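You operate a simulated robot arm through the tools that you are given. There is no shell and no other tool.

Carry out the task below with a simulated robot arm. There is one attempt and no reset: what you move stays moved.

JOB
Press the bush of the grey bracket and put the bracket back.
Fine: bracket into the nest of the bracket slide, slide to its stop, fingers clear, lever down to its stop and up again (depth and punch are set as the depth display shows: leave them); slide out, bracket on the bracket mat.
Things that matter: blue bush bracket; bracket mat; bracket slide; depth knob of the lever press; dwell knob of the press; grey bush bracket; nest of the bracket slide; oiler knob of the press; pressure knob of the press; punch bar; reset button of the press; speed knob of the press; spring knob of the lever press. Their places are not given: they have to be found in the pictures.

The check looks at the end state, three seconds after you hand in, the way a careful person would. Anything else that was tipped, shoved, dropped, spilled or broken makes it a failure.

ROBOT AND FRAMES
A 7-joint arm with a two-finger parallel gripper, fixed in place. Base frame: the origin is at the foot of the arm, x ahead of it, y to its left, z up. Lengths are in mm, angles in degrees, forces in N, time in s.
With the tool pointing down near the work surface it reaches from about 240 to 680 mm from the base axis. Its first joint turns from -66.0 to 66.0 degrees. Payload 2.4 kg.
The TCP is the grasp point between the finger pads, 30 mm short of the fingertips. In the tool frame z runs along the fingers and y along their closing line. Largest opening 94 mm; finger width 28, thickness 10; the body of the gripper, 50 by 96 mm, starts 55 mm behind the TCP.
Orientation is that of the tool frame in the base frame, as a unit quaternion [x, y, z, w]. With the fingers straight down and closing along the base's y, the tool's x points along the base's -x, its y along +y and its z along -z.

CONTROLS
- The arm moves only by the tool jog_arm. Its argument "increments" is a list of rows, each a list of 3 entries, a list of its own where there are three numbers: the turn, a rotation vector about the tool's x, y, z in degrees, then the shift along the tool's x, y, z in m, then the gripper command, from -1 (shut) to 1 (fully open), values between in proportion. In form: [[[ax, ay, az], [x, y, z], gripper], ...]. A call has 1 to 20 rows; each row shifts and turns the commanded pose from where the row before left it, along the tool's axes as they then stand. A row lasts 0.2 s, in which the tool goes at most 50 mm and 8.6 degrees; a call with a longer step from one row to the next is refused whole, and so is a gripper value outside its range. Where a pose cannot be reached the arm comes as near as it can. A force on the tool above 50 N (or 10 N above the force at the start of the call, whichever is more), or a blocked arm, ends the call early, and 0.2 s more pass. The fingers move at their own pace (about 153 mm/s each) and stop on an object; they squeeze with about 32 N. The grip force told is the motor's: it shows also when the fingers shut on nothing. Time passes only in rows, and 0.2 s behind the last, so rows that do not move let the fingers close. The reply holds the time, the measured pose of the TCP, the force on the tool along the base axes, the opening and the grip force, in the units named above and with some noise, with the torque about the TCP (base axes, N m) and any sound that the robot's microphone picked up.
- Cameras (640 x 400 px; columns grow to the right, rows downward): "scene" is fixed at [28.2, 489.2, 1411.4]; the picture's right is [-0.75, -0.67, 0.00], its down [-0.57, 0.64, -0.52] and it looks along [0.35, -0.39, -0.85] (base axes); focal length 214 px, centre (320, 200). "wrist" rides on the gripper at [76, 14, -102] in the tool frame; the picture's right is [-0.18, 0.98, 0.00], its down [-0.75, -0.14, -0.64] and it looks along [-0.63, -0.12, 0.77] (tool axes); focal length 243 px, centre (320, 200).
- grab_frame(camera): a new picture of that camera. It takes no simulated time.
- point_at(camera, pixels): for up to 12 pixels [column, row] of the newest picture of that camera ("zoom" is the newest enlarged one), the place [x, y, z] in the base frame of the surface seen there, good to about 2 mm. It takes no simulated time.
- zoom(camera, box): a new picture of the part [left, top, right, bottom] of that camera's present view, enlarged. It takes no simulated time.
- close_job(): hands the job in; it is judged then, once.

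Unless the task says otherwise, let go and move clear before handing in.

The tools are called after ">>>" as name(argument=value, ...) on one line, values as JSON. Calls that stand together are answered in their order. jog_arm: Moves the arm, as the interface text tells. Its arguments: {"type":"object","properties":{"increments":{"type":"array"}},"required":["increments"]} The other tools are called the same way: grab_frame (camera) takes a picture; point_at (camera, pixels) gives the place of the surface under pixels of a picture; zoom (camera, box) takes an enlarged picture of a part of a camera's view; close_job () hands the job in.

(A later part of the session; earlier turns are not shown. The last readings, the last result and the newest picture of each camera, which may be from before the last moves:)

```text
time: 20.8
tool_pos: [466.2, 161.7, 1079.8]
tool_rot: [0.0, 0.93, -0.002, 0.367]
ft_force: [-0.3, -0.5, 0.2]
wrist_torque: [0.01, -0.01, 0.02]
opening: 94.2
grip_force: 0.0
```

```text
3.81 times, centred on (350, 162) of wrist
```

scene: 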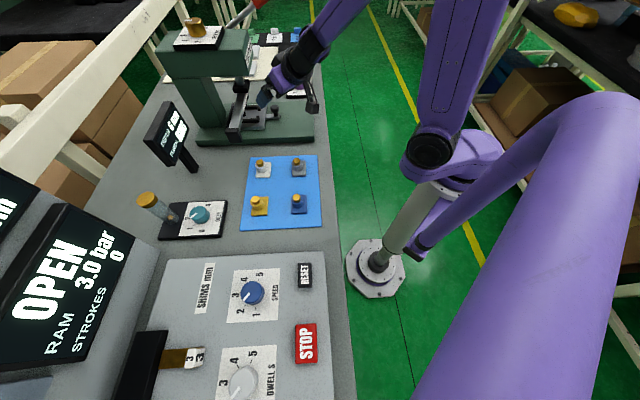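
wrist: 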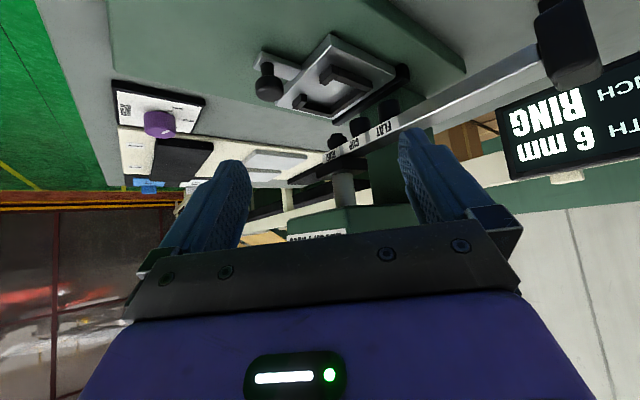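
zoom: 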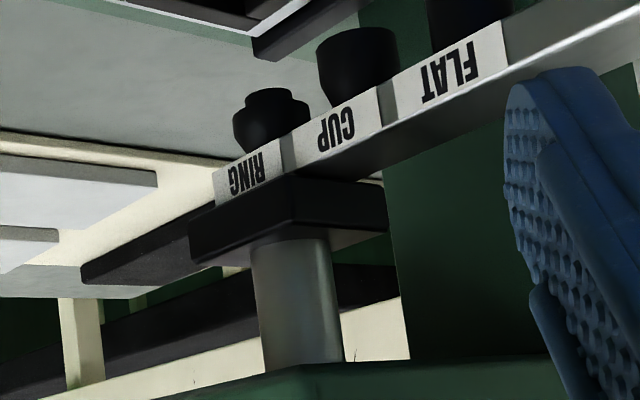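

>>> point_at(camera="zoom", pixels=[[295, 290], [298, 330], [265, 320], [325, 320], [240, 125], [270, 125], [298, 125], [270, 97], [255, 100], [288, 100], [360, 70], [260, 300]])

>>> zoom(camera="wrist", box=[250, 20, 420, 125])

>>> point_at(camera="zoom", pixels=[[318, 228], [425, 262], [425, 275], [306, 350], [210, 312], [215, 318], [290, 240], [300, 350], [440, 272], [190, 335], [285, 247], [350, 245]])

```text
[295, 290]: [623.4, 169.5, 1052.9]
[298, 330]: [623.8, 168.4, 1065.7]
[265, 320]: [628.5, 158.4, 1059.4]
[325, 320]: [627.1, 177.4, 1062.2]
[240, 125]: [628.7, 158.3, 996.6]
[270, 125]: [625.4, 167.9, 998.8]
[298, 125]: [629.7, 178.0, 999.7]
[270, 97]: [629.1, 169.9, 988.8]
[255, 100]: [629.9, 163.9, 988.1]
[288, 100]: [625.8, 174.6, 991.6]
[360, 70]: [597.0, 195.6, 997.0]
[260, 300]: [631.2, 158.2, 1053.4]
```

```text
3.76 times, centred on (335, 72) of wrist
```

zoom: 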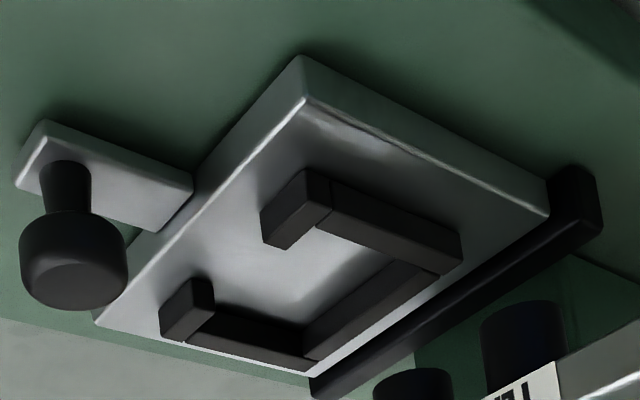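

```text
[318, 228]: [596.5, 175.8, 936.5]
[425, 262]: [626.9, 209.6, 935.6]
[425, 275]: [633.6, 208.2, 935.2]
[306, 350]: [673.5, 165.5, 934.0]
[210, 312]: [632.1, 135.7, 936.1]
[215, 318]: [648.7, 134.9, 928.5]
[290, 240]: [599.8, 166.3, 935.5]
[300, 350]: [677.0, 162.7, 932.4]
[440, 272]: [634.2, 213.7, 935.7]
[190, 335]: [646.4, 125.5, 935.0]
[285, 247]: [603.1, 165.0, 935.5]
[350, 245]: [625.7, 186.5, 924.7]
```

Ram axis and cavity centre agree: both s≈569, t≈331. So the bush should sit at the cavity centre. I'll go back to the knob to pull the slide out.

>>> jog_arm(increments=[[[0, 6.67, 0], [0, 0, 0], 1], [[0, 6.67, 0], [0, 0, 0], 1], [[0, 6.67, 0], [0, 0, 0], 1], [[-3.17, 0, -6.8], [0, 0, 0], 1], [[-3.17, 0, -6.8], [0, 0, 0], 1], [[-3.17, 0, -6.8], [0, 0, 0], 1], [[-3.17, 0, -6.8], [0, 0, 0], 1], [[-3.17, 0, -6.8], [0, 0, 0], 1], [[-3.17, 0, -6.8], [0, 0, 0], 1], [[0, 0, 0], [0.0267, 0, 0.0289], 0], [[0, 0, 0], [0.0267, 0, 0.0289], 0], [[0, 0, 0], [0, -0.0387, 0], 0], [[0, 0, 0], [0, -0.0387, 0], 0], [[0, 0, 0], [0, -0.0387, 0], 0], [[0, 0, 0], [0, 0, 0], 0]])

>>> grab_frame(camera="wrist")

```text
time: 24.0
tool_pos: [531.2, 61.4, 1004.2]
tool_rot: [-0.374, 0.902, 0.082, 0.2]
ft_force: [-0.6, -0.4, -0.5]
wrist_torque: [0.0, -0.02, 0.02]
opening: 46.8
grip_force: 0.0
```

```text
taken
```

wrist: 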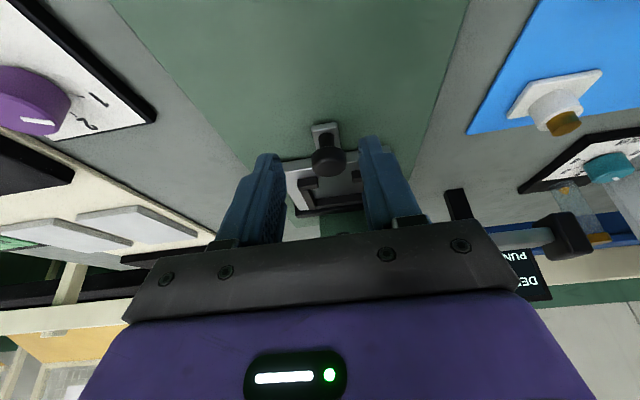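

The knob is centred between the fingers at (328,160). I'll move over it, descend and close.

>>> jog_arm(increments=[[[0, 0, 0], [-0.026, 0.0005, 0.01215], 0], [[0, 0, 0], [-0.026, 0.0005, 0.01215], 0], [[0, 0, 0], [0.0097, 0, 0.0207], 0], [[0, 0, 0], [0.0097, 0, 0.0207], 0], [[0, 0, 0], [0, 0, 0], 0], [[0, 0, 0], [0, 0, 0], -1], [[0, 0, 0], [0, 0, 0], -1], [[0, 0, 0], [0, 0, 0], -1]])

>>> grab_frame(camera="wrist")

```text
time: 25.8
tool_pos: [570.6, 103.5, 959.2]
tool_rot: [-0.374, 0.902, 0.084, 0.201]
ft_force: [3.1, -2.0, -5.9]
wrist_torque: [0.19, -0.4, 0.0]
opening: 29.1
grip_force: 44.6
```

```text
taken
```

wrist: 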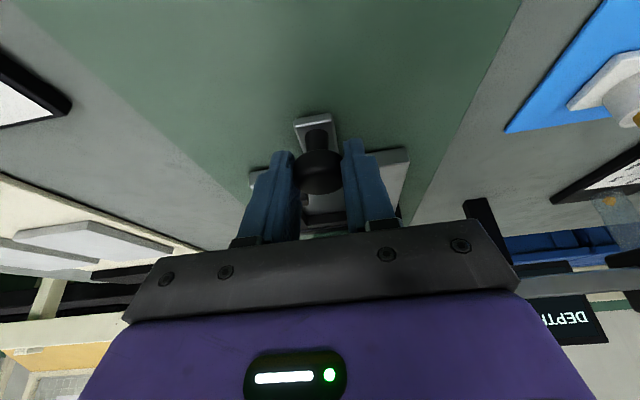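

>>> jog_arm(increments=[[[0, 0, 0], [0.01079, 0, -0.00503], -1], [[0, 0, 0], [0.01079, 0, -0.00503], -1], [[0, 0, 0], [0.01079, 0, -0.00503], -1], [[0, 0, 0], [0.01079, 0, -0.00503], -1], [[0, 0, 0], [0.01079, 0, -0.00503], -1], [[0, 0, 0], [0.01079, 0, -0.00503], -1], [[0, 0, 0], [0.01079, 0, -0.00503], -1], [[0, 0, 0], [0.01079, 0, -0.00503], -1], [[0, 0, 0], [0.01079, 0, -0.00503], -1], [[0, 0, 0], [0.01079, 0, -0.00503], -1], [[0, 0, 0], [0, 0, 0], -1]])

>>> zoom(camera="scene", box=[220, 75, 320, 145])

```text
time: 28.2
tool_pos: [485.2, 19.0, 957.6]
tool_rot: [-0.373, 0.902, 0.082, 0.2]
ft_force: [-1.8, -1.9, -3.6]
wrist_torque: [-0.06, 0.05, -0.01]
opening: 29.3
grip_force: 44.9
```

```text
5.71 times, centred on (270, 110) of scene
```

zoom: 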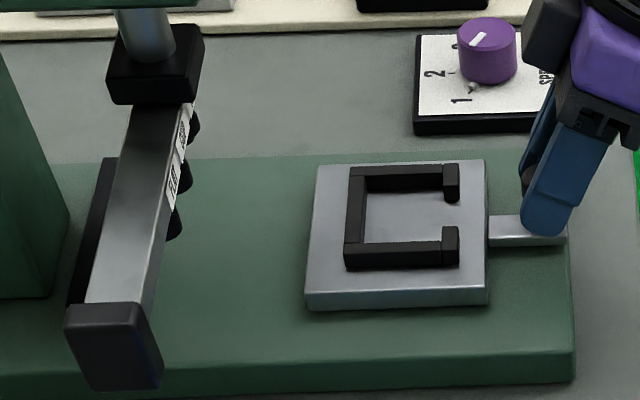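

The slide is back out, matching its starting place. I'll release and go above the grey bracket with the camera looking nearly straight down to measure it accurately.

>>> jog_arm(increments=[[[0, 0, 0], [0, 0, 0], 0], [[0, 0, 0], [0, 0, 0], 0], [[0, 0, 0], [-0.0169, 0, -0.0363], 0], [[0, 0, 0], [-0.0169, 0, -0.0363], 0], [[0, 0, 0], [-0.0169, 0, -0.0363], 1], [[0, 0, 0], [-0.0069, 0.0436, 0.0032], 1], [[0, 0, 0], [-0.0069, 0.0436, 0.0032], 1], [[0, 0, 0], [-0.0069, 0.0436, 0.0032], 1], [[0, 0, 0], [-0.0069, 0.0436, 0.0032], 1], [[0, 0, 0], [-0.0069, 0.0436, 0.0032], 1], [[0, 7.86, 0], [0, 0, 0], 1], [[0, 7.86, 0], [0, 0, 0], 1], [[0, 7.86, 0], [0, 0, 0], 1], [[0, 7.86, 0], [0, 0, 0], 1], [[0, 7.86, 0], [0, 0, 0], 1], [[0, 7.86, 0], [0, 0, 0], 1], [[0, 7.86, 0], [0, 0, 0], 1], [[0, 0, 0], [0, 0, 0], 1]])

>>> grab_frame(camera="wrist")

>>> zoom(camera="wrist", box=[280, 150, 376, 210])

```text
time: 32.0
tool_pos: [360.5, 201.5, 1078.5]
tool_rot: [-0.369, 0.892, -0.1, -0.241]
ft_force: [-0.6, 0.1, -0.2]
wrist_torque: [0.02, 0.01, 0.02]
opening: 93.9
grip_force: 0.0
```

```text
taken
```

wrist: 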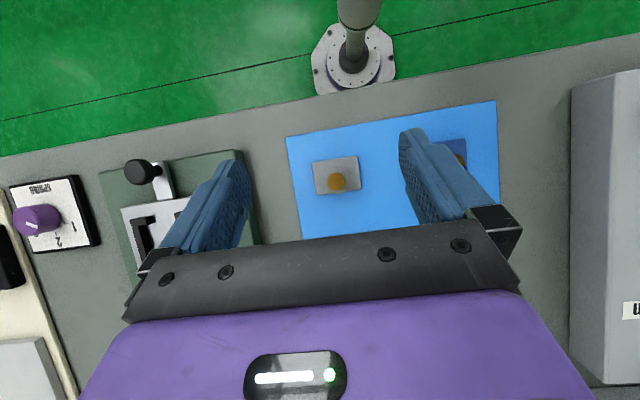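

```text
6.67 times, centred on (328, 180) of wrist
```

zoom: 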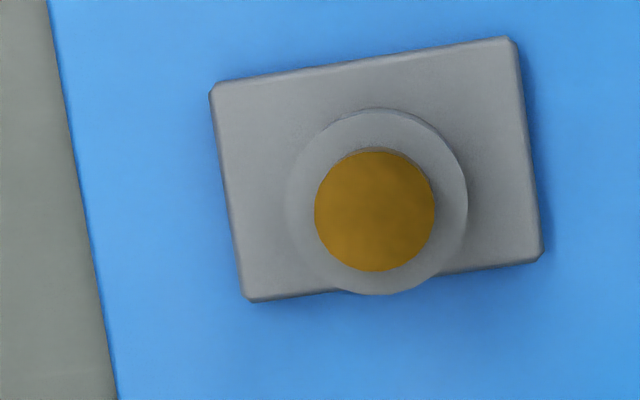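

>>> point_at(camera="zoom", pixels=[[216, 95], [511, 46], [537, 252], [251, 295], [362, 70], [395, 273], [233, 195], [525, 150], [375, 211], [318, 211], [433, 211], [375, 268]])

>>> point_at(camera="zoom", pixels=[[375, 153], [377, 112], [290, 205], [464, 200], [377, 290], [70, 100], [100, 300], [362, 64], [300, 290], [500, 260], [300, 200], [450, 200]])

```text
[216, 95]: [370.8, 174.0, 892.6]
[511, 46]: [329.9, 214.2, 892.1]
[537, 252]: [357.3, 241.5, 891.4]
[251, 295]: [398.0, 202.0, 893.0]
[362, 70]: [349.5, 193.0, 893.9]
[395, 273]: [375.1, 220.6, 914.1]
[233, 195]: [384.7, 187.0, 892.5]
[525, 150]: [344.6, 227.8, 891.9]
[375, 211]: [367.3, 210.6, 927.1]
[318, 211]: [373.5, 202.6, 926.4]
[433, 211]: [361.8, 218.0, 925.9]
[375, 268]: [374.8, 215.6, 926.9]
```

```text
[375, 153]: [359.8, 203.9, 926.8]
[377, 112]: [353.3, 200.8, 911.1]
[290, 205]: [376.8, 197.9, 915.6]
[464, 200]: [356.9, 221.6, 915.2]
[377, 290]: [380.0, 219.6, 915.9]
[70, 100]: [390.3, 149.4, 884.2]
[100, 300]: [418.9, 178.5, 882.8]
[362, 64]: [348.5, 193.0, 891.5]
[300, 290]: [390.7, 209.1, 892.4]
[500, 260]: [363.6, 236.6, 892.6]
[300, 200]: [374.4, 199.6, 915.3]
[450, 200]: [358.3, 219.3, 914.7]
```

The plate is 40 × 58 mm and the bush is centred at s≈408.3, t≈110.9, offset 4 mm toward the press. I'll straighten the tool and come down partway above it.

>>> jog_arm(increments=[[[0, -7.505, 0], [0, 0, 0], 1], [[0, -7.505, 0], [0, 0, 0], 1], [[0, -7.505, 0], [0, 0, 0], 1], [[0, -7.505, 0], [0, 0, 0], 1], [[0, 0, 0], [-0.0054, 0.00075, 0.0467], 1], [[0, 0, 0], [-0.0054, 0.00075, 0.0467], 1], [[0, 0, 0], [0, 0, 0], 1]])

>>> grab_frame(camera="wrist")

```text
time: 33.6
tool_pos: [365.2, 208.6, 985.4]
tool_rot: [-0.383, 0.924, 0.0, 0.0]
ft_force: [-0.1, -0.7, -0.8]
wrist_torque: [0.0, 0.02, 0.02]
opening: 93.9
grip_force: 0.0
```

```text
taken
```

wrist: 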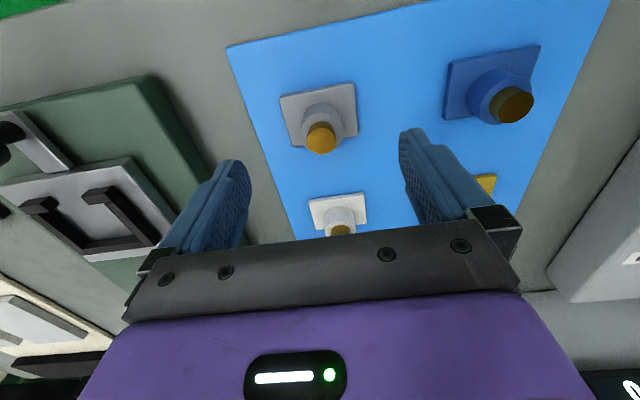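

The fingers are centred on the grey bracket at (322,120), s is 2.5 mm short, and the neighbours are well clear. I'll descend around the boss.

>>> jog_arm(increments=[[[0, 0, 0], [-0.0025, 0, 0.02], 0.4], [[0, 0, 0], [0, 0, 0.02], 0.4], [[0, 0, 0], [0, 0, 0.012], 0.4], [[0, 0, 0], [0, 0, 0.008], 0.4], [[0, 0, 0], [0, 0, 0], 0.4]])

>>> zoom(camera="scene", box=[260, 130, 340, 190])

>>> grab_frame(camera="wrist")

```text
time: 34.8
tool_pos: [366.4, 210.8, 924.0]
tool_rot: [-0.382, 0.924, 0.0, 0.0]
ft_force: [1.0, 0.7, 0.3]
wrist_torque: [0.03, -0.02, -0.03]
opening: 65.7
grip_force: 0.1
```

```text
6.67 times, centred on (300, 160) of scene
```

zoom: 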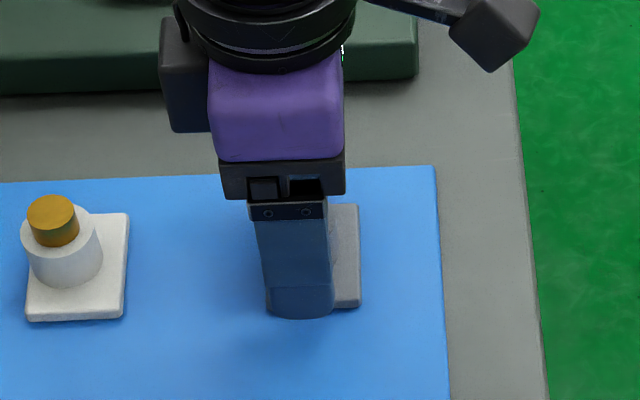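

```text
taken
```

wrist: 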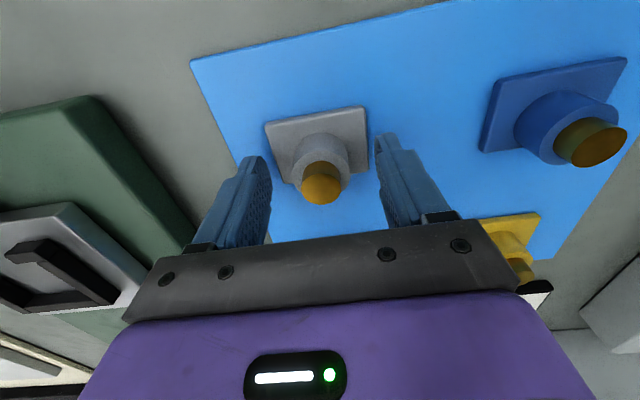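

The tips are about 1.5 mm above the plate, on either side of the boss. I'll close.

>>> jog_arm(increments=[[[0, 0, 0], [0, 0, -0.001], 0.4], [[0, 0, 0], [0, 0, 0], -1], [[0, 0, 0], [0, 0, 0], -1], [[0, 0, 0], [0, 0, 0], -1]])

>>> jog_arm(increments=[[[0, 0, 0], [0, 0, -0.01], -1], [[0, 0, 0], [0, 0, -0.03], -1], [[0, 0, 0], [0, 0, -0.04], -1], [[0, 0, 0], [0, 0, -0.04], -1], [[0, 0, 0], [0, 0, 0], -1]])

>>> grab_frame(camera="wrist")

>>> zoom(camera="scene", box=[240, 90, 360, 200])

```text
time: 35.8
tool_pos: [366.9, 211.2, 926.3]
tool_rot: [-0.383, 0.924, 0.001, 0.0]
ft_force: [-0.5, 0.2, -0.8]
wrist_torque: [0.0, 0.04, -0.02]
opening: 31.6
grip_force: 31.9
```

```text
time: 37.0
tool_pos: [368.0, 211.7, 1046.1]
tool_rot: [-0.383, 0.924, 0.0, 0.0]
ft_force: [-0.2, 0.2, -0.9]
wrist_torque: [-0.01, -0.02, 0.03]
opening: 31.5
grip_force: 32.0
```

```text
taken
```

wrist: 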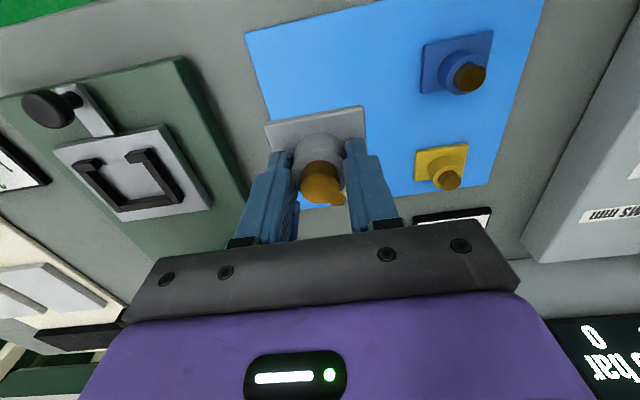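

```text
3.64 times, centred on (300, 145) of scene
```

zoom: 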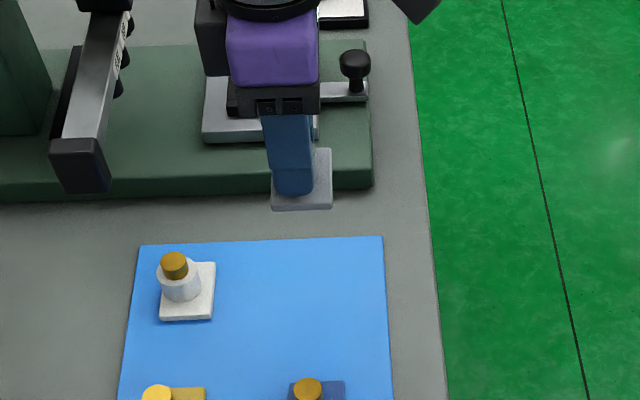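

The bracket is lifted (opening 31.5). I'll check the bush position relative to the TCP.

>>> zoom(camera="wrist", box=[250, 95, 390, 215])

```text
3.33 times, centred on (320, 155) of wrist
```

zoom: 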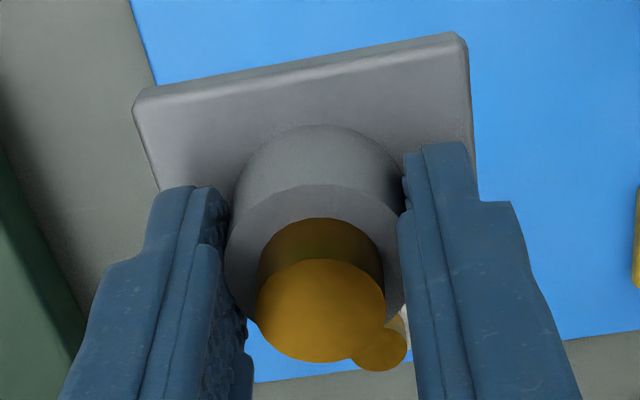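

>>> point_at(camera="zoom", pixels=[[320, 310], [262, 310], [380, 310], [320, 263], [320, 358], [145, 108], [460, 48], [300, 85], [320, 205], [465, 140]])

```text
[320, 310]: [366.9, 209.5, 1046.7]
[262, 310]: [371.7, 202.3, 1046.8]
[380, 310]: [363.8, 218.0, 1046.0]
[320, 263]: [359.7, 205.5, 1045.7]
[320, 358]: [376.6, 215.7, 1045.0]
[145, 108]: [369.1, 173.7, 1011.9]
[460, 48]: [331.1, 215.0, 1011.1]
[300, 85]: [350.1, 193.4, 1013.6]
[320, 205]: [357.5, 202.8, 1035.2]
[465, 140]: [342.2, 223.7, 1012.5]
```

The bush sits about 0.9 mm short of the TCP in s and 0.8 mm beyond it in t. Before moving over the nest I'll check how wide the wrist is, given that the lever grip is nearby.

>>> grab_frame(camera="scene")

>>> zoom(camera="scene", box=[240, 0, 440, 160])

```text
taken
```

scene: 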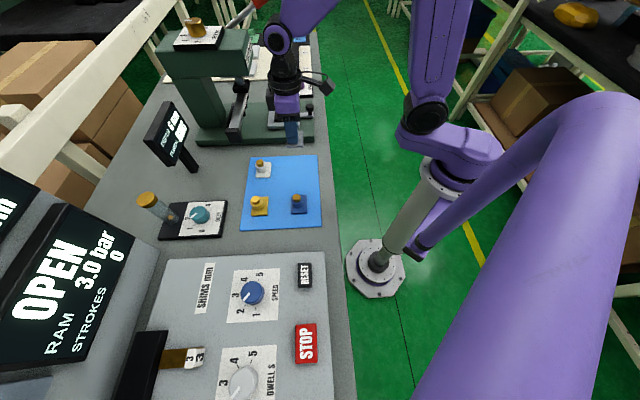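

```text
2.50 times, centred on (340, 80) of scene
```

zoom: 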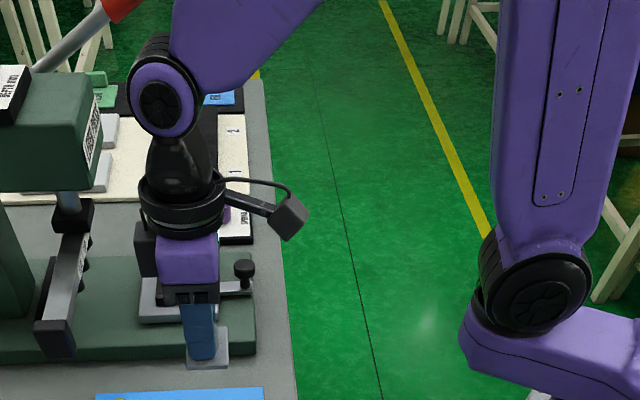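

>>> point_at(camera="zoom", pixels=[[160, 100], [135, 95], [195, 100], [185, 60], [180, 170], [145, 205], [190, 215], [230, 40], [190, 130], [150, 60], [145, 240], [285, 10]])

```text
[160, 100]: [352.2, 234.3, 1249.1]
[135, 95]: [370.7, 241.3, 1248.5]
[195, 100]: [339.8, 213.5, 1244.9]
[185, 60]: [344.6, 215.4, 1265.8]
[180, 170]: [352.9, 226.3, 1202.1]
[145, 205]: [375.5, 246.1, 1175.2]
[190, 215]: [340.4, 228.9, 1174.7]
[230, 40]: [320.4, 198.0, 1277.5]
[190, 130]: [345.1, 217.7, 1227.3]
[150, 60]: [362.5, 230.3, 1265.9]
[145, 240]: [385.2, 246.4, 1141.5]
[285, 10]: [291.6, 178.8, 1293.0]
```

The wrist is narrow enough (about ±30 mm in t) to stay clear of the lever at t≈430 and the head at s≈524. I'll carry the bracket over the nest.

>>> jog_arm(increments=[[[0, 0, 0], [-0.00685, -0.0366, 0], -1], [[0, 0, 0], [-0.00685, -0.0366, 0], -1], [[0, 0, 0], [-0.00685, -0.0366, 0], -1], [[0, 0, 0], [-0.00685, -0.0366, 0], -1], [[0, 0, 0], [-0.00685, -0.0366, 0], -1], [[0, 0, 0], [-0.00685, -0.0366, 0], -1], [[0, 0, 0], [0, 0, 0.02], -1], [[0, 0, 0], [0, 0, 0.02], -1], [[0, 0, 0], [0, 0, 0], -1]])

>>> grab_frame(camera="wrist")

>>> zoom(camera="wrist", box=[240, 80, 400, 220])

>>> zoom(camera="scene", box=[220, 0, 360, 140])

```text
time: 39.0
tool_pos: [550.5, 84.9, 1006.1]
tool_rot: [-0.383, 0.924, 0.0, 0.0]
ft_force: [0.3, 0.5, -0.8]
wrist_torque: [0.01, 0.02, 0.01]
opening: 31.7
grip_force: 32.4
```

```text
taken
```

wrist: 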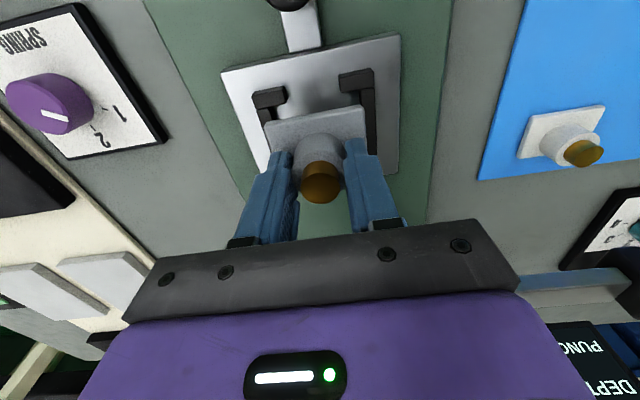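

```text
2.86 times, centred on (320, 150) of wrist
```

zoom: 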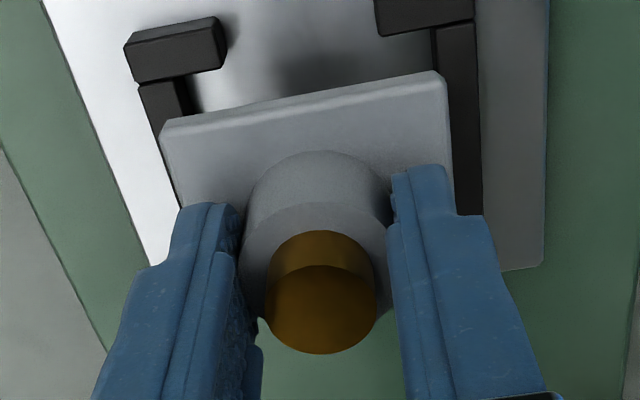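

```text
2.86 times, centred on (290, 70) of scene
```

zoom: 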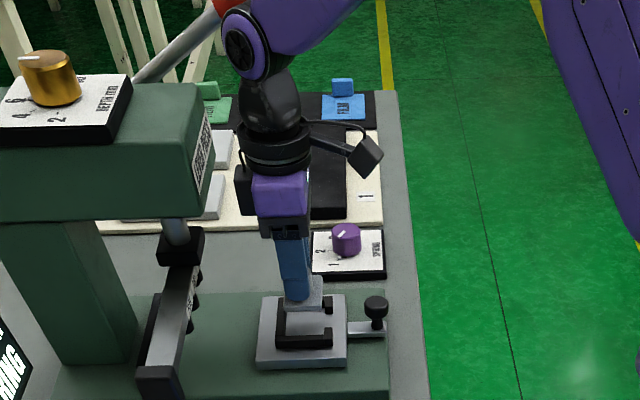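

The bracket is above the nest. I'll measure its plate edges against the lips and walls.

>>> zoom(camera="wrist", box=[240, 80, 400, 220])

>>> point_at(camera="zoom", pixels=[[168, 132], [440, 82], [305, 105], [448, 160], [178, 195], [320, 310], [268, 310], [374, 310], [320, 268], [320, 350], [220, 66], [385, 32]])

>>> point_at(camera="zoom", pixels=[[437, 45], [440, 65], [456, 190], [183, 90], [176, 88], [150, 95], [472, 100], [185, 108], [130, 80], [465, 22], [180, 72], [215, 66]])

```text
2.86 times, centred on (320, 150) of wrist
```

zoom: 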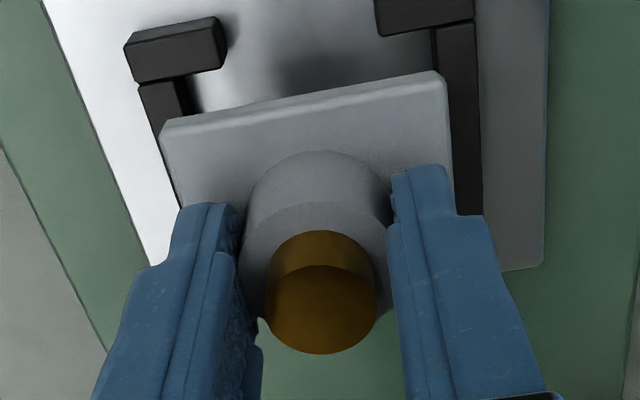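

```text
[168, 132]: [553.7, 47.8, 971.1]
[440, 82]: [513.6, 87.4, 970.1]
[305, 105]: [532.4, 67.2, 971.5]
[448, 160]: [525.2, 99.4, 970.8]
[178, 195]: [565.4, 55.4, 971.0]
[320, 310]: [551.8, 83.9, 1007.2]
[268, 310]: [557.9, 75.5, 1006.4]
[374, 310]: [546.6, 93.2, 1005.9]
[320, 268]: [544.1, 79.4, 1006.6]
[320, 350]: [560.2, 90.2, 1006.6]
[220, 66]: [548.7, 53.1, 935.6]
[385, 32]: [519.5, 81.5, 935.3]
```

```text
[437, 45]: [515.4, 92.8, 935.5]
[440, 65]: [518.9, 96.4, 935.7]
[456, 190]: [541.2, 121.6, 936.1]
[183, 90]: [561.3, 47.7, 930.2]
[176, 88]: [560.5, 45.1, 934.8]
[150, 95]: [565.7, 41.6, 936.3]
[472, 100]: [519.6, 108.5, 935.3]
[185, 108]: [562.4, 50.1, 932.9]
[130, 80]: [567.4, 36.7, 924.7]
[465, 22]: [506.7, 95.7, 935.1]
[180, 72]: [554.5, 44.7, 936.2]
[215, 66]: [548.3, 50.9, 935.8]
```

The plate's near edge overlaps the lip line slightly and needs about +2 mm in s and +1 mm in t. I'll correct that, lower to just above the walls and recheck.

>>> jog_arm(increments=[[[0, 0, 0], [-0.002, -0.001, 0], -1], [[0, 0, 0], [0, 0, 0.012], -1], [[0, 0, 0], [0, 0, 0.012], -1], [[0, 0, 0], [0, 0, 0], -1]])

>>> zoom(camera="wrist", box=[240, 70, 400, 210])

>>> zoom(camera="scene", box=[260, 85, 324, 125])

```text
time: 40.0
tool_pos: [552.8, 86.0, 982.9]
tool_rot: [-0.382, 0.924, 0.0, -0.001]
ft_force: [0.5, 0.3, -1.0]
wrist_torque: [0.02, 0.02, 0.0]
opening: 31.3
grip_force: 31.8
```

```text
2.86 times, centred on (320, 140) of wrist
```

zoom: 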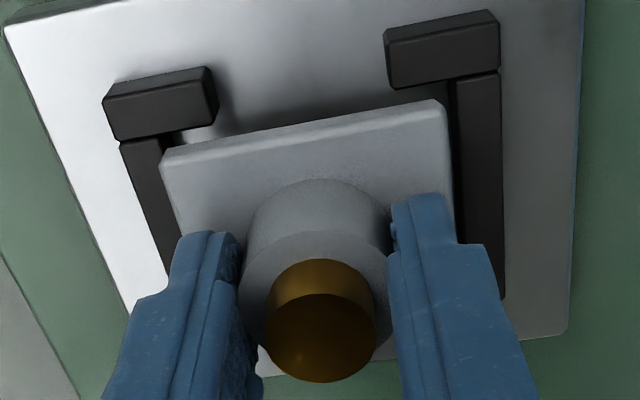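

```text
10.00 times, centred on (292, 105) of scene
```

zoom: 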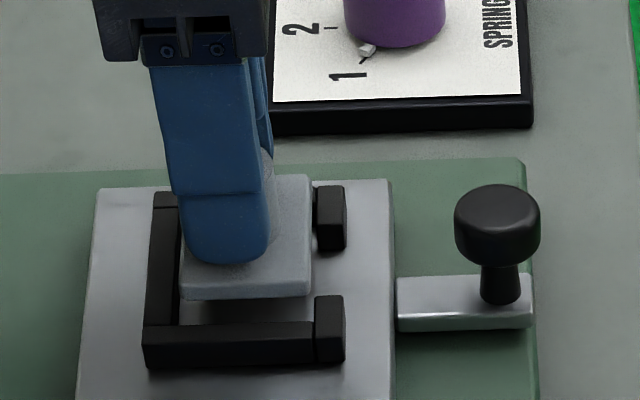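

>>> zoom(camera="wrist", box=[240, 70, 400, 210])

>>> point_at(camera="zoom", pixels=[[168, 162], [440, 112], [305, 131], [300, 126], [447, 180], [172, 200], [215, 120], [393, 85], [165, 130], [432, 80], [455, 100], [155, 155]])

>>> point_at(camera="zoom", pixels=[[320, 340], [270, 340], [373, 340], [320, 298], [320, 378], [163, 150], [458, 150], [460, 210], [210, 125], [400, 86], [162, 145], [456, 130]])

```text
2.86 times, centred on (320, 140) of wrist
```

zoom: 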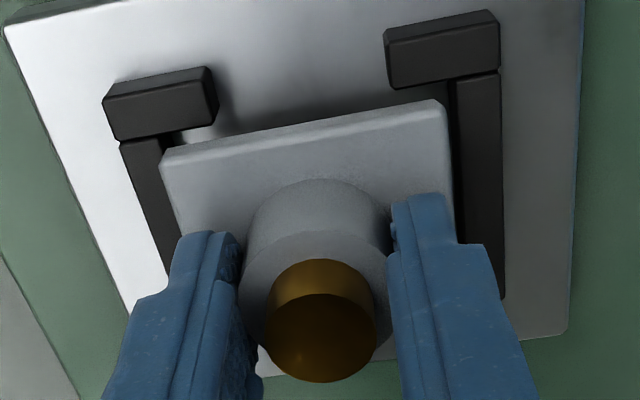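

```text
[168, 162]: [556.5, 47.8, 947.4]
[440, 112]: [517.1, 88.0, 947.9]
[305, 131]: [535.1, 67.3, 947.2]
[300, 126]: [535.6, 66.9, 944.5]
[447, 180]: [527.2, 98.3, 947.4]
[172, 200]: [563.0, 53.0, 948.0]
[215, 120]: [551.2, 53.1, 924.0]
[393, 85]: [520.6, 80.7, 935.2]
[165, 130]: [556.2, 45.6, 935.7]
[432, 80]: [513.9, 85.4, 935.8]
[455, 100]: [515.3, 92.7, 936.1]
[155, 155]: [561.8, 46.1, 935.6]
```

```text
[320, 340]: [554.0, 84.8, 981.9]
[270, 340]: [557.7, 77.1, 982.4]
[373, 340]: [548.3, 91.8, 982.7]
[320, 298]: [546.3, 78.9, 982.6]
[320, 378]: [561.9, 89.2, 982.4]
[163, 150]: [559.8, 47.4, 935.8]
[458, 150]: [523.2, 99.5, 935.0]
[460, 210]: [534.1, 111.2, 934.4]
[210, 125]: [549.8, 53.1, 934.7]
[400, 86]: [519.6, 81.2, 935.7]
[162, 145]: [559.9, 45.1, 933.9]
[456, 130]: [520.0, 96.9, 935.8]
```

Side margins are about 2.8 mm each, but the lip margin is only 0.7 mm. I'll shift +1.5 mm, lower into the nest watching the force, then nudge back toward the lips.

>>> jog_arm(increments=[[[0, 0, 0], [-0.0016, 0, 0], -1], [[0, 0, 0], [0, 0, 0.004], -1], [[0, 0, 0], [0, 0, 0.004], -1], [[0, 0, 0], [0, 0, 0.003], -1], [[0, 0, 0], [0, 0, 0.001], -1], [[0, 0, 0], [0, 0, 0], -1]])

>>> zoom(camera="scene", box=[260, 85, 324, 125])

>>> zoom(camera="wrist", box=[240, 50, 400, 190])

```text
time: 41.4
tool_pos: [554.3, 86.4, 970.4]
tool_rot: [-0.382, 0.924, 0.0, 0.0]
ft_force: [0.1, 0.2, -1.2]
wrist_torque: [0.02, -0.01, -0.02]
opening: 31.9
grip_force: 31.8
```

```text
10.00 times, centred on (292, 105) of scene
```

zoom: 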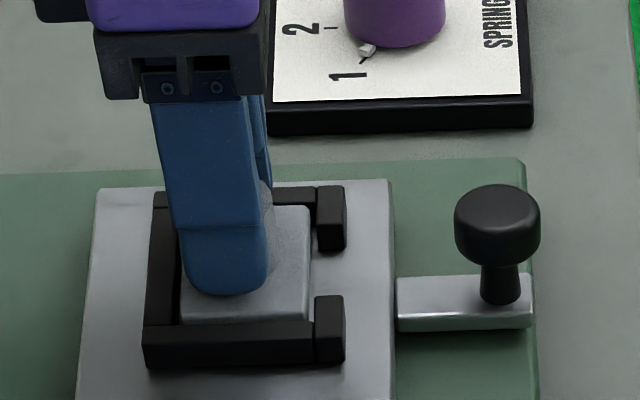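

```text
2.86 times, centred on (320, 120) of wrist
```

zoom: 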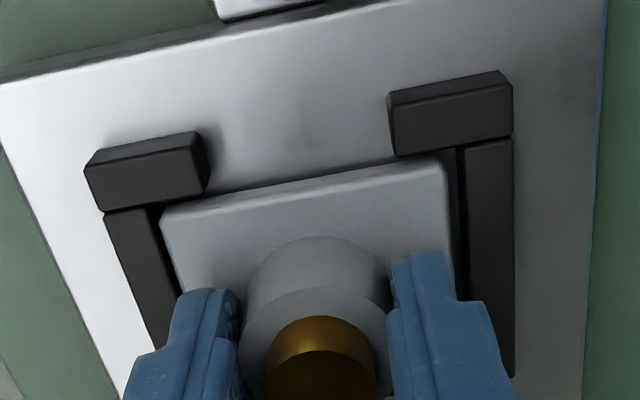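

The plate is now inside the nest walls with no contact force. I'll lower to touch.

>>> jog_arm(increments=[[[0, 0, 0], [0, 0, 0.001], -1], [[0, 0, 0], [0, 0, 0.001], -1], [[0, 0, 0], [0, 0, 0], -1]])

>>> jog_arm(increments=[[[0, 0, 0], [0, 0, 0.001], -1], [[0, 0, 0], [0, 0, 0], -1]])

```text
time: 42.2
tool_pos: [554.2, 87.5, 969.4]
tool_rot: [-0.382, 0.924, 0.0, 0.0]
ft_force: [-0.6, 0.2, -0.1]
wrist_torque: [0.0, 0.01, 0.0]
opening: 31.5
grip_force: 31.7
```

```text
time: 42.8
tool_pos: [555.1, 86.7, 967.7]
tool_rot: [-0.383, 0.924, 0.0, 0.0]
ft_force: [0.2, 0.2, -0.7]
wrist_torque: [0.01, 0.02, -0.01]
opening: 31.6
grip_force: 32.3
```

>>> jog_arm(increments=[[[0, 0, 0], [0, 0, 0.001], -1], [[0, 0, 0], [0, 0, 0], -1]])

>>> jog_arm(increments=[[[0, 0, 0], [0, 0, 0.001], -1], [[0, 0, 0], [0, 0, 0], -1]])

```text
time: 43.4
tool_pos: [555.5, 86.7, 965.6]
tool_rot: [-0.383, 0.924, -0.001, 0.0]
ft_force: [0.5, -0.7, 3.8]
wrist_torque: [0.0, 0.09, 0.0]
opening: 31.6
grip_force: 31.8
```

```text
time: 44.0
tool_pos: [556.3, 87.2, 965.7]
tool_rot: [-0.383, 0.924, -0.001, 0.001]
ft_force: [-1.6, -0.3, 17.2]
wrist_torque: [0.05, 0.38, -0.01]
opening: 31.7
grip_force: 32.2
```

Contact on the slide floor (17 N). I'll ease off 1 mm and nudge toward the lips in steps, watching the horizontal force.

>>> jog_arm(increments=[[[0, 0, 0], [0, 0, -0.0012], -1], [[0, 0, 0], [0.001, 0, 0], -1], [[0, 0, 0], [0, 0, 0], -1]])

>>> jog_arm(increments=[[[0, 0, 0], [0.001, 0, 0], -1], [[0, 0, 0], [0, 0, 0], -1]])

>>> zoom(camera="scene", box=[260, 85, 324, 125])

>>> zoom(camera="wrist", box=[240, 50, 400, 190])

```text
time: 44.8
tool_pos: [553.5, 85.7, 966.3]
tool_rot: [-0.383, 0.924, 0.0, 0.0]
ft_force: [2.5, 0.3, 7.3]
wrist_torque: [0.05, -0.18, -0.01]
opening: 31.7
grip_force: 32.3
```

```text
time: 45.4
tool_pos: [552.7, 85.6, 966.6]
tool_rot: [-0.383, 0.924, 0.0, 0.0]
ft_force: [1.9, 0.6, 2.4]
wrist_torque: [0.04, -0.16, 0.01]
opening: 31.6
grip_force: 31.8
```

```text
10.00 times, centred on (292, 105) of scene
```

zoom: 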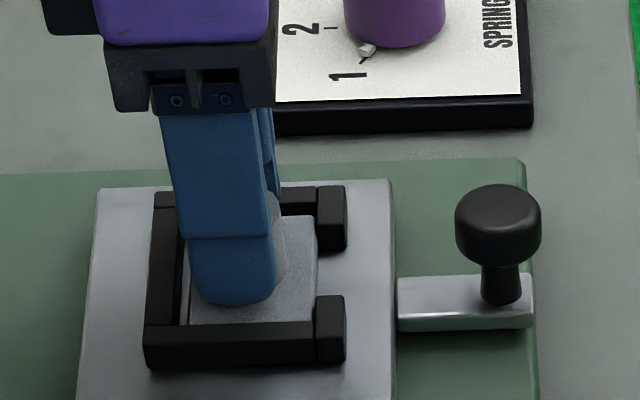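

```text
2.86 times, centred on (320, 120) of wrist
```

zoom: 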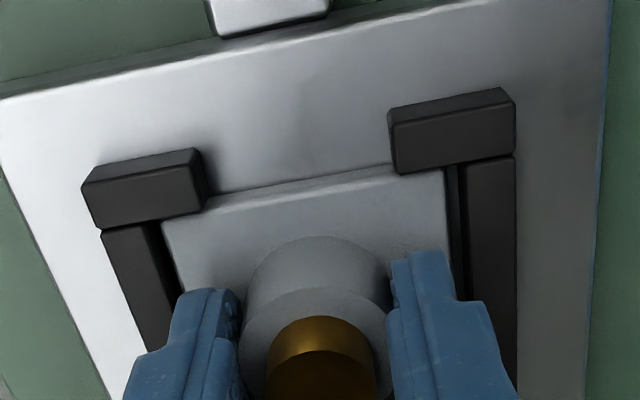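

The plate now sits flat against the lips, so the bush is near the cavity centre. I'll release and rise straight up.

>>> jog_arm(increments=[[[0, 0, 0], [0, 0, 0], -0.2], [[0, 0, 0], [0, 0, 0], 0], [[0, 0, 0], [0, 0, -0.01], 0], [[0, 0, 0], [0, 0, -0.03], 0], [[0, 0, 0], [0.02, 0, -0.04], 0.3], [[0, 0, 0], [0.04, 0, -0.02], 1], [[0, 0, 0], [0.04, 0, 0], 1], [[0, 0, 0], [0, 0, 0], 1]])

>>> grab_frame(camera="wrist")

>>> zoom(camera="wrist", box=[250, 110, 400, 230])

>>> zoom(camera="scene", box=[260, 85, 324, 125])

```text
time: 47.2
tool_pos: [483.2, 14.8, 1066.7]
tool_rot: [-0.382, 0.924, 0.0, 0.0]
ft_force: [-0.4, -0.1, 0.6]
wrist_torque: [0.0, 0.0, 0.01]
opening: 94.1
grip_force: 0.1
```

```text
taken
```

wrist: 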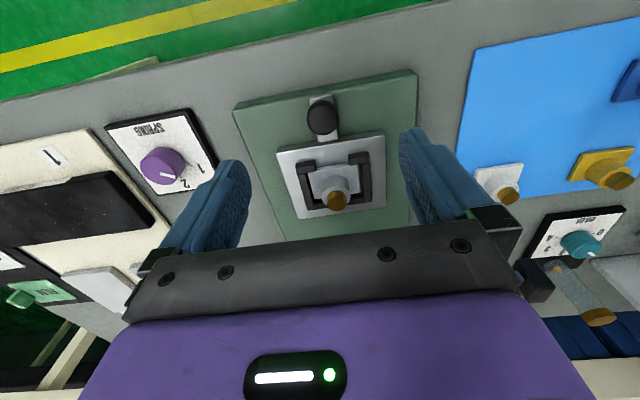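

```text
3.33 times, centred on (325, 170) of wrist
```

zoom: 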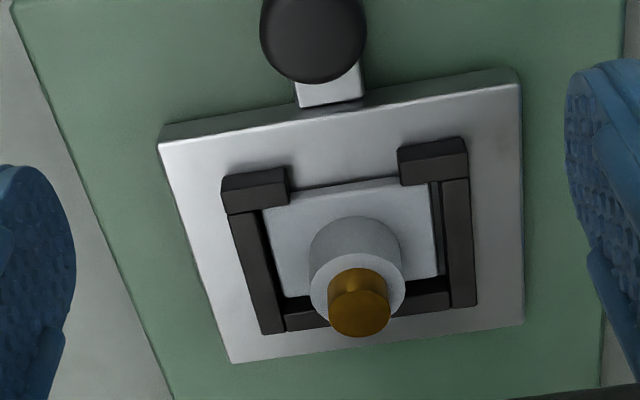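

```text
10.00 times, centred on (292, 105) of scene
```

zoom: 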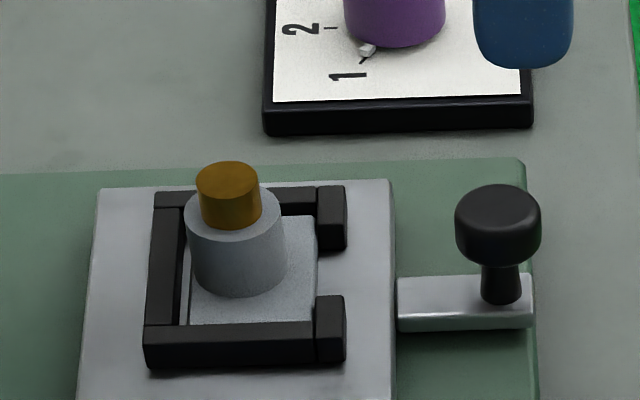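

The bracket sits flat in the nest. I'll measure the bush and plate.

>>> zoom(camera="wrist", box=[250, 110, 400, 230])

>>> point_at(camera="zoom", pixels=[[360, 312], [332, 312], [388, 312], [360, 290], [360, 333], [275, 230], [430, 190], [300, 200], [430, 260], [380, 295], [300, 310], [345, 190]])

```text
3.33 times, centred on (325, 170) of wrist
```

zoom: 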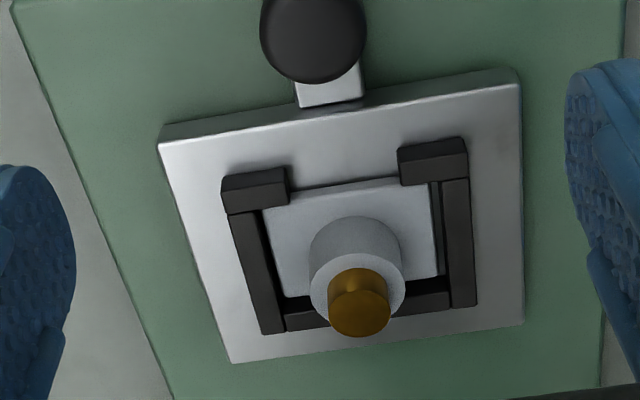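

```text
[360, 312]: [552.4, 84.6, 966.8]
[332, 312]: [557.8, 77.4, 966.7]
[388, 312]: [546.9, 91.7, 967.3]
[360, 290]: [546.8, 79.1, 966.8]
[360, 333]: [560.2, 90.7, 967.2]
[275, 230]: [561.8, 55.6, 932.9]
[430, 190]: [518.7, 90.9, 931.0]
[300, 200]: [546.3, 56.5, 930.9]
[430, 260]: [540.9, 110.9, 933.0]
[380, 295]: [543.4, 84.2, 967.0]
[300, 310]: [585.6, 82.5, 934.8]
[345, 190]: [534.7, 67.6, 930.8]
```

The bush is at s≈450.6, t≈330.8, about 1.5 mm from the ram line. Next I'll grip the knob again with the 25° lean.

>>> jog_arm(increments=[[[0, -6.25, 0], [0, 0, 0], 0], [[0, -6.25, 0], [0, 0, 0], 0], [[0, -6.25, 0], [0, 0, 0], 0], [[0, -6.25, 0], [0, 0, 0], 0], [[0, 0, 0], [0.0138, 0, 0.0333], 0], [[0, 0, 0], [0.0138, 0, 0.0333], 0], [[0, 0, 0], [0.0138, 0, 0.0333], 0], [[0, 0, 0], [0, 0, 0], 0]])

>>> grab_frame(camera="wrist")

```text
time: 49.0
tool_pos: [487.5, 17.2, 959.6]
tool_rot: [-0.374, 0.902, 0.082, 0.199]
ft_force: [0.3, 0.8, -0.5]
wrist_torque: [0.01, 0.0, -0.03]
opening: 46.9
grip_force: 0.1
```

```text
taken
```

wrist: 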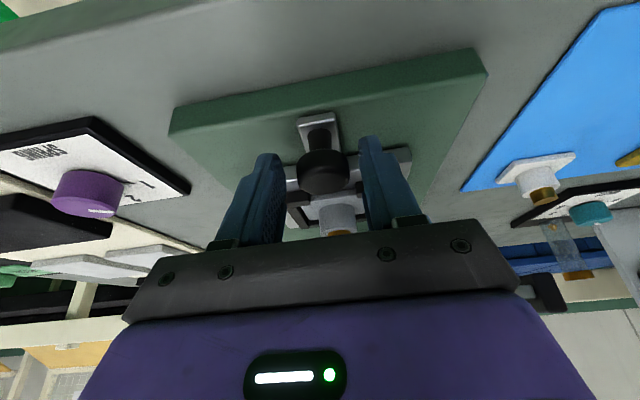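

The fingers are around the knob at (323,170). I'll close and push gently.

>>> jog_arm(increments=[[[0, 0, 0], [0, 0, 0], -1], [[0, 0, 0], [0, 0, 0], -1], [[0, 0, 0], [0, 0, 0], -1], [[0, 0, 0], [-0.003, 0, 0.0014], -1], [[0, 0, 0], [-0.005, 0, 0.00233], -1], [[0, 0, 0], [-0.007, 0, 0.00326], -1], [[0, 0, 0], [-0.008, 0, 0.00373], -1], [[0, 0, 0], [-0.008, 0, 0.00373], -1], [[0, 0, 0], [-0.008, 0, 0.00373], -1], [[0, 0, 0], [-0.008, 0, 0.00373], -1], [[0, 0, 0], [-0.008, 0, 0.00373], -1], [[0, 0, 0], [-0.008, 0, 0.00373], -1], [[0, 0, 0], [-0.008, 0, 0.00373], -1], [[0, 0, 0], [-0.008, 0, 0.00373], -1], [[0, 0, 0], [-0.008, 0, 0.00373], -1], [[0, 0, 0], [-0.006, 0, 0.0028], -1], [[0, 0, 0], [-0.004, 0, 0.00187], -1], [[0, 0, 0], [-0.002, 0, 0.00093], -1], [[0, 0, 0], [0, 0, 0], -1]])

>>> zoom(camera="scene", box=[220, 75, 320, 145])

```text
time: 53.0
tool_pos: [563.9, 94.8, 958.1]
tool_rot: [-0.374, 0.902, 0.083, 0.198]
ft_force: [-11.1, 10.6, -10.8]
wrist_torque: [0.16, 0.24, -0.06]
opening: 29.3
grip_force: 44.8
```

```text
5.71 times, centred on (270, 110) of scene
```

zoom: 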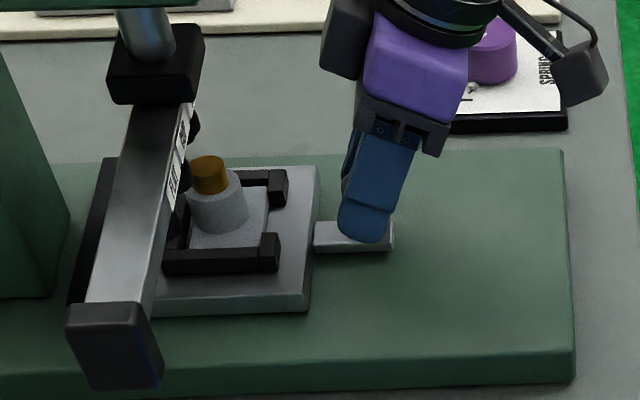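

The bracket stayed against the lips and there are about 11 mm to go. A small sideways load (about 15 N) suggests t is 1 mm high, so I'll correct that and step to the stop.

>>> jog_arm(increments=[[[0, 0, 0], [-0.0027, 0.001, 0.00127], -1], [[0, 0, 0], [-0.0027, 0, 0.00127], -1], [[0, 0, 0], [-0.0018, 0, 0.00085], -1], [[0, 0, 0], [-0.0018, 0, 0.00085], -1], [[0, 0, 0], [0, 0, 0], -1]])

>>> jog_arm(increments=[[[0, 0, 0], [-0.0018, 0, 0.00085], -1], [[0, 0, 0], [-0.0018, 0, 0.00085], -1], [[0, 0, 0], [0, 0, 0], -1]])

```text
time: 54.2
tool_pos: [569.6, 104.0, 958.8]
tool_rot: [-0.373, 0.902, 0.083, 0.199]
ft_force: [-2.8, 7.7, -20.4]
wrist_torque: [0.01, 0.14, -0.07]
opening: 29.4
grip_force: 45.2
```

```text
time: 55.0
tool_pos: [569.8, 102.8, 958.1]
tool_rot: [-0.373, 0.903, 0.083, 0.197]
ft_force: [-19.5, -5.9, -3.6]
wrist_torque: [-0.41, 0.62, 0.13]
opening: 29.0
grip_force: 44.5
```

>>> jog_arm(increments=[[[0, 0, 0], [-0.0014, 0, 0.0006], -1], [[0, 0, 0], [0, 0, 0], -1]])

>>> zoom(camera="scene", box=[220, 75, 320, 145])

```text
time: 55.6
tool_pos: [572.0, 102.8, 957.1]
tool_rot: [-0.373, 0.903, 0.085, 0.196]
ft_force: [-29.0, -18.0, 7.7]
wrist_torque: [-0.45, 0.68, 0.04]
opening: 29.3
grip_force: 45.0
```

```text
5.71 times, centred on (270, 110) of scene
```

zoom: 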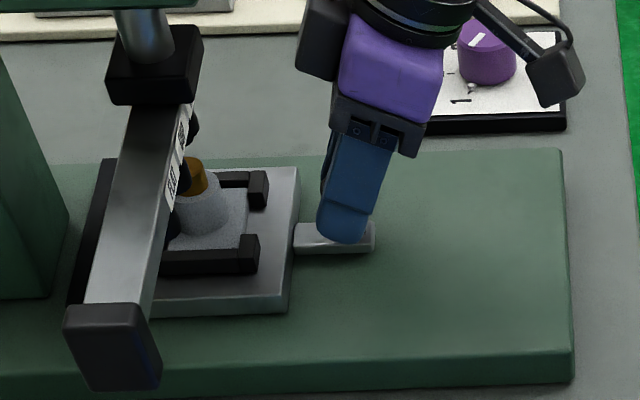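

The slide is at its stop with the bracket in place. I'll release the knob, retreat, then view the lever from the front.

>>> jog_arm(increments=[[[0, 0, 0], [0, 0, 0], 0], [[0, 0, 0], [0, 0, 0], 0], [[0, 0, 0], [0.0211, 0, -0.0453], 0], [[0, 0, 0], [0.0211, 0, -0.0453], 0], [[0, 0, 0], [0.0393, 0, -0.0183], 1], [[0, 0, 0], [0.0393, 0, -0.0183], 1], [[0, 0, 0], [0.0393, 0, -0.0183], 1], [[0, 0, 0], [-0.01627, -0.0097, -0.0349], 1], [[0, 0, 0], [-0.01627, -0.0097, -0.0349], 1], [[0, 0, 0], [-0.01627, -0.0097, -0.0349], 1], [[0, 0, 0], [-0.01627, -0.0097, -0.0349], 1], [[0, 0, 0], [-0.01627, -0.0097, -0.0349], 1], [[0, 0, 0], [-0.01627, -0.0097, -0.0349], 1], [[0, -7.75, 0], [0, 0, 0], 1], [[0, -7.75, 0], [0, 0, 0], 1], [[0, -7.75, 0], [0, 0, 0], 1], [[0, -7.75, 0], [0, 0, 0], 1], [[0, 0, 0], [0, 0, 0], 1]])

>>> grab_frame(camera="wrist")

>>> zoom(camera="scene", box=[220, 75, 320, 145])

```text
time: 59.4
tool_pos: [469.1, -80.7, 1254.0]
tool_rot: [-0.337, 0.816, 0.179, 0.435]
ft_force: [0.2, -1.0, 0.6]
wrist_torque: [-0.01, 0.0, -0.02]
opening: 94.1
grip_force: 0.2
```

```text
taken
```

wrist: 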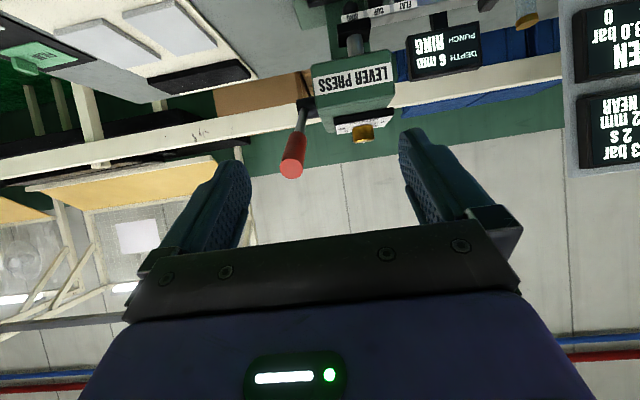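

```text
5.71 times, centred on (270, 110) of scene
```

zoom: 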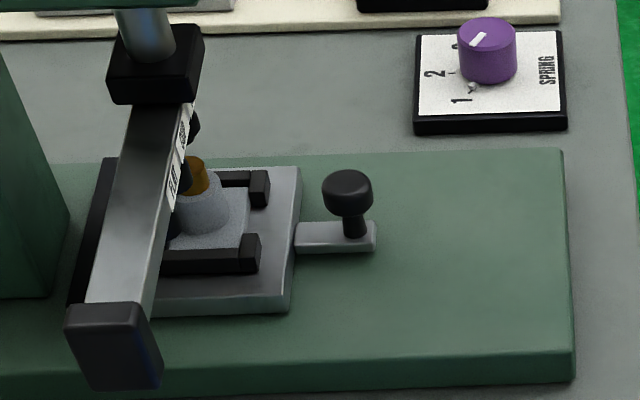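

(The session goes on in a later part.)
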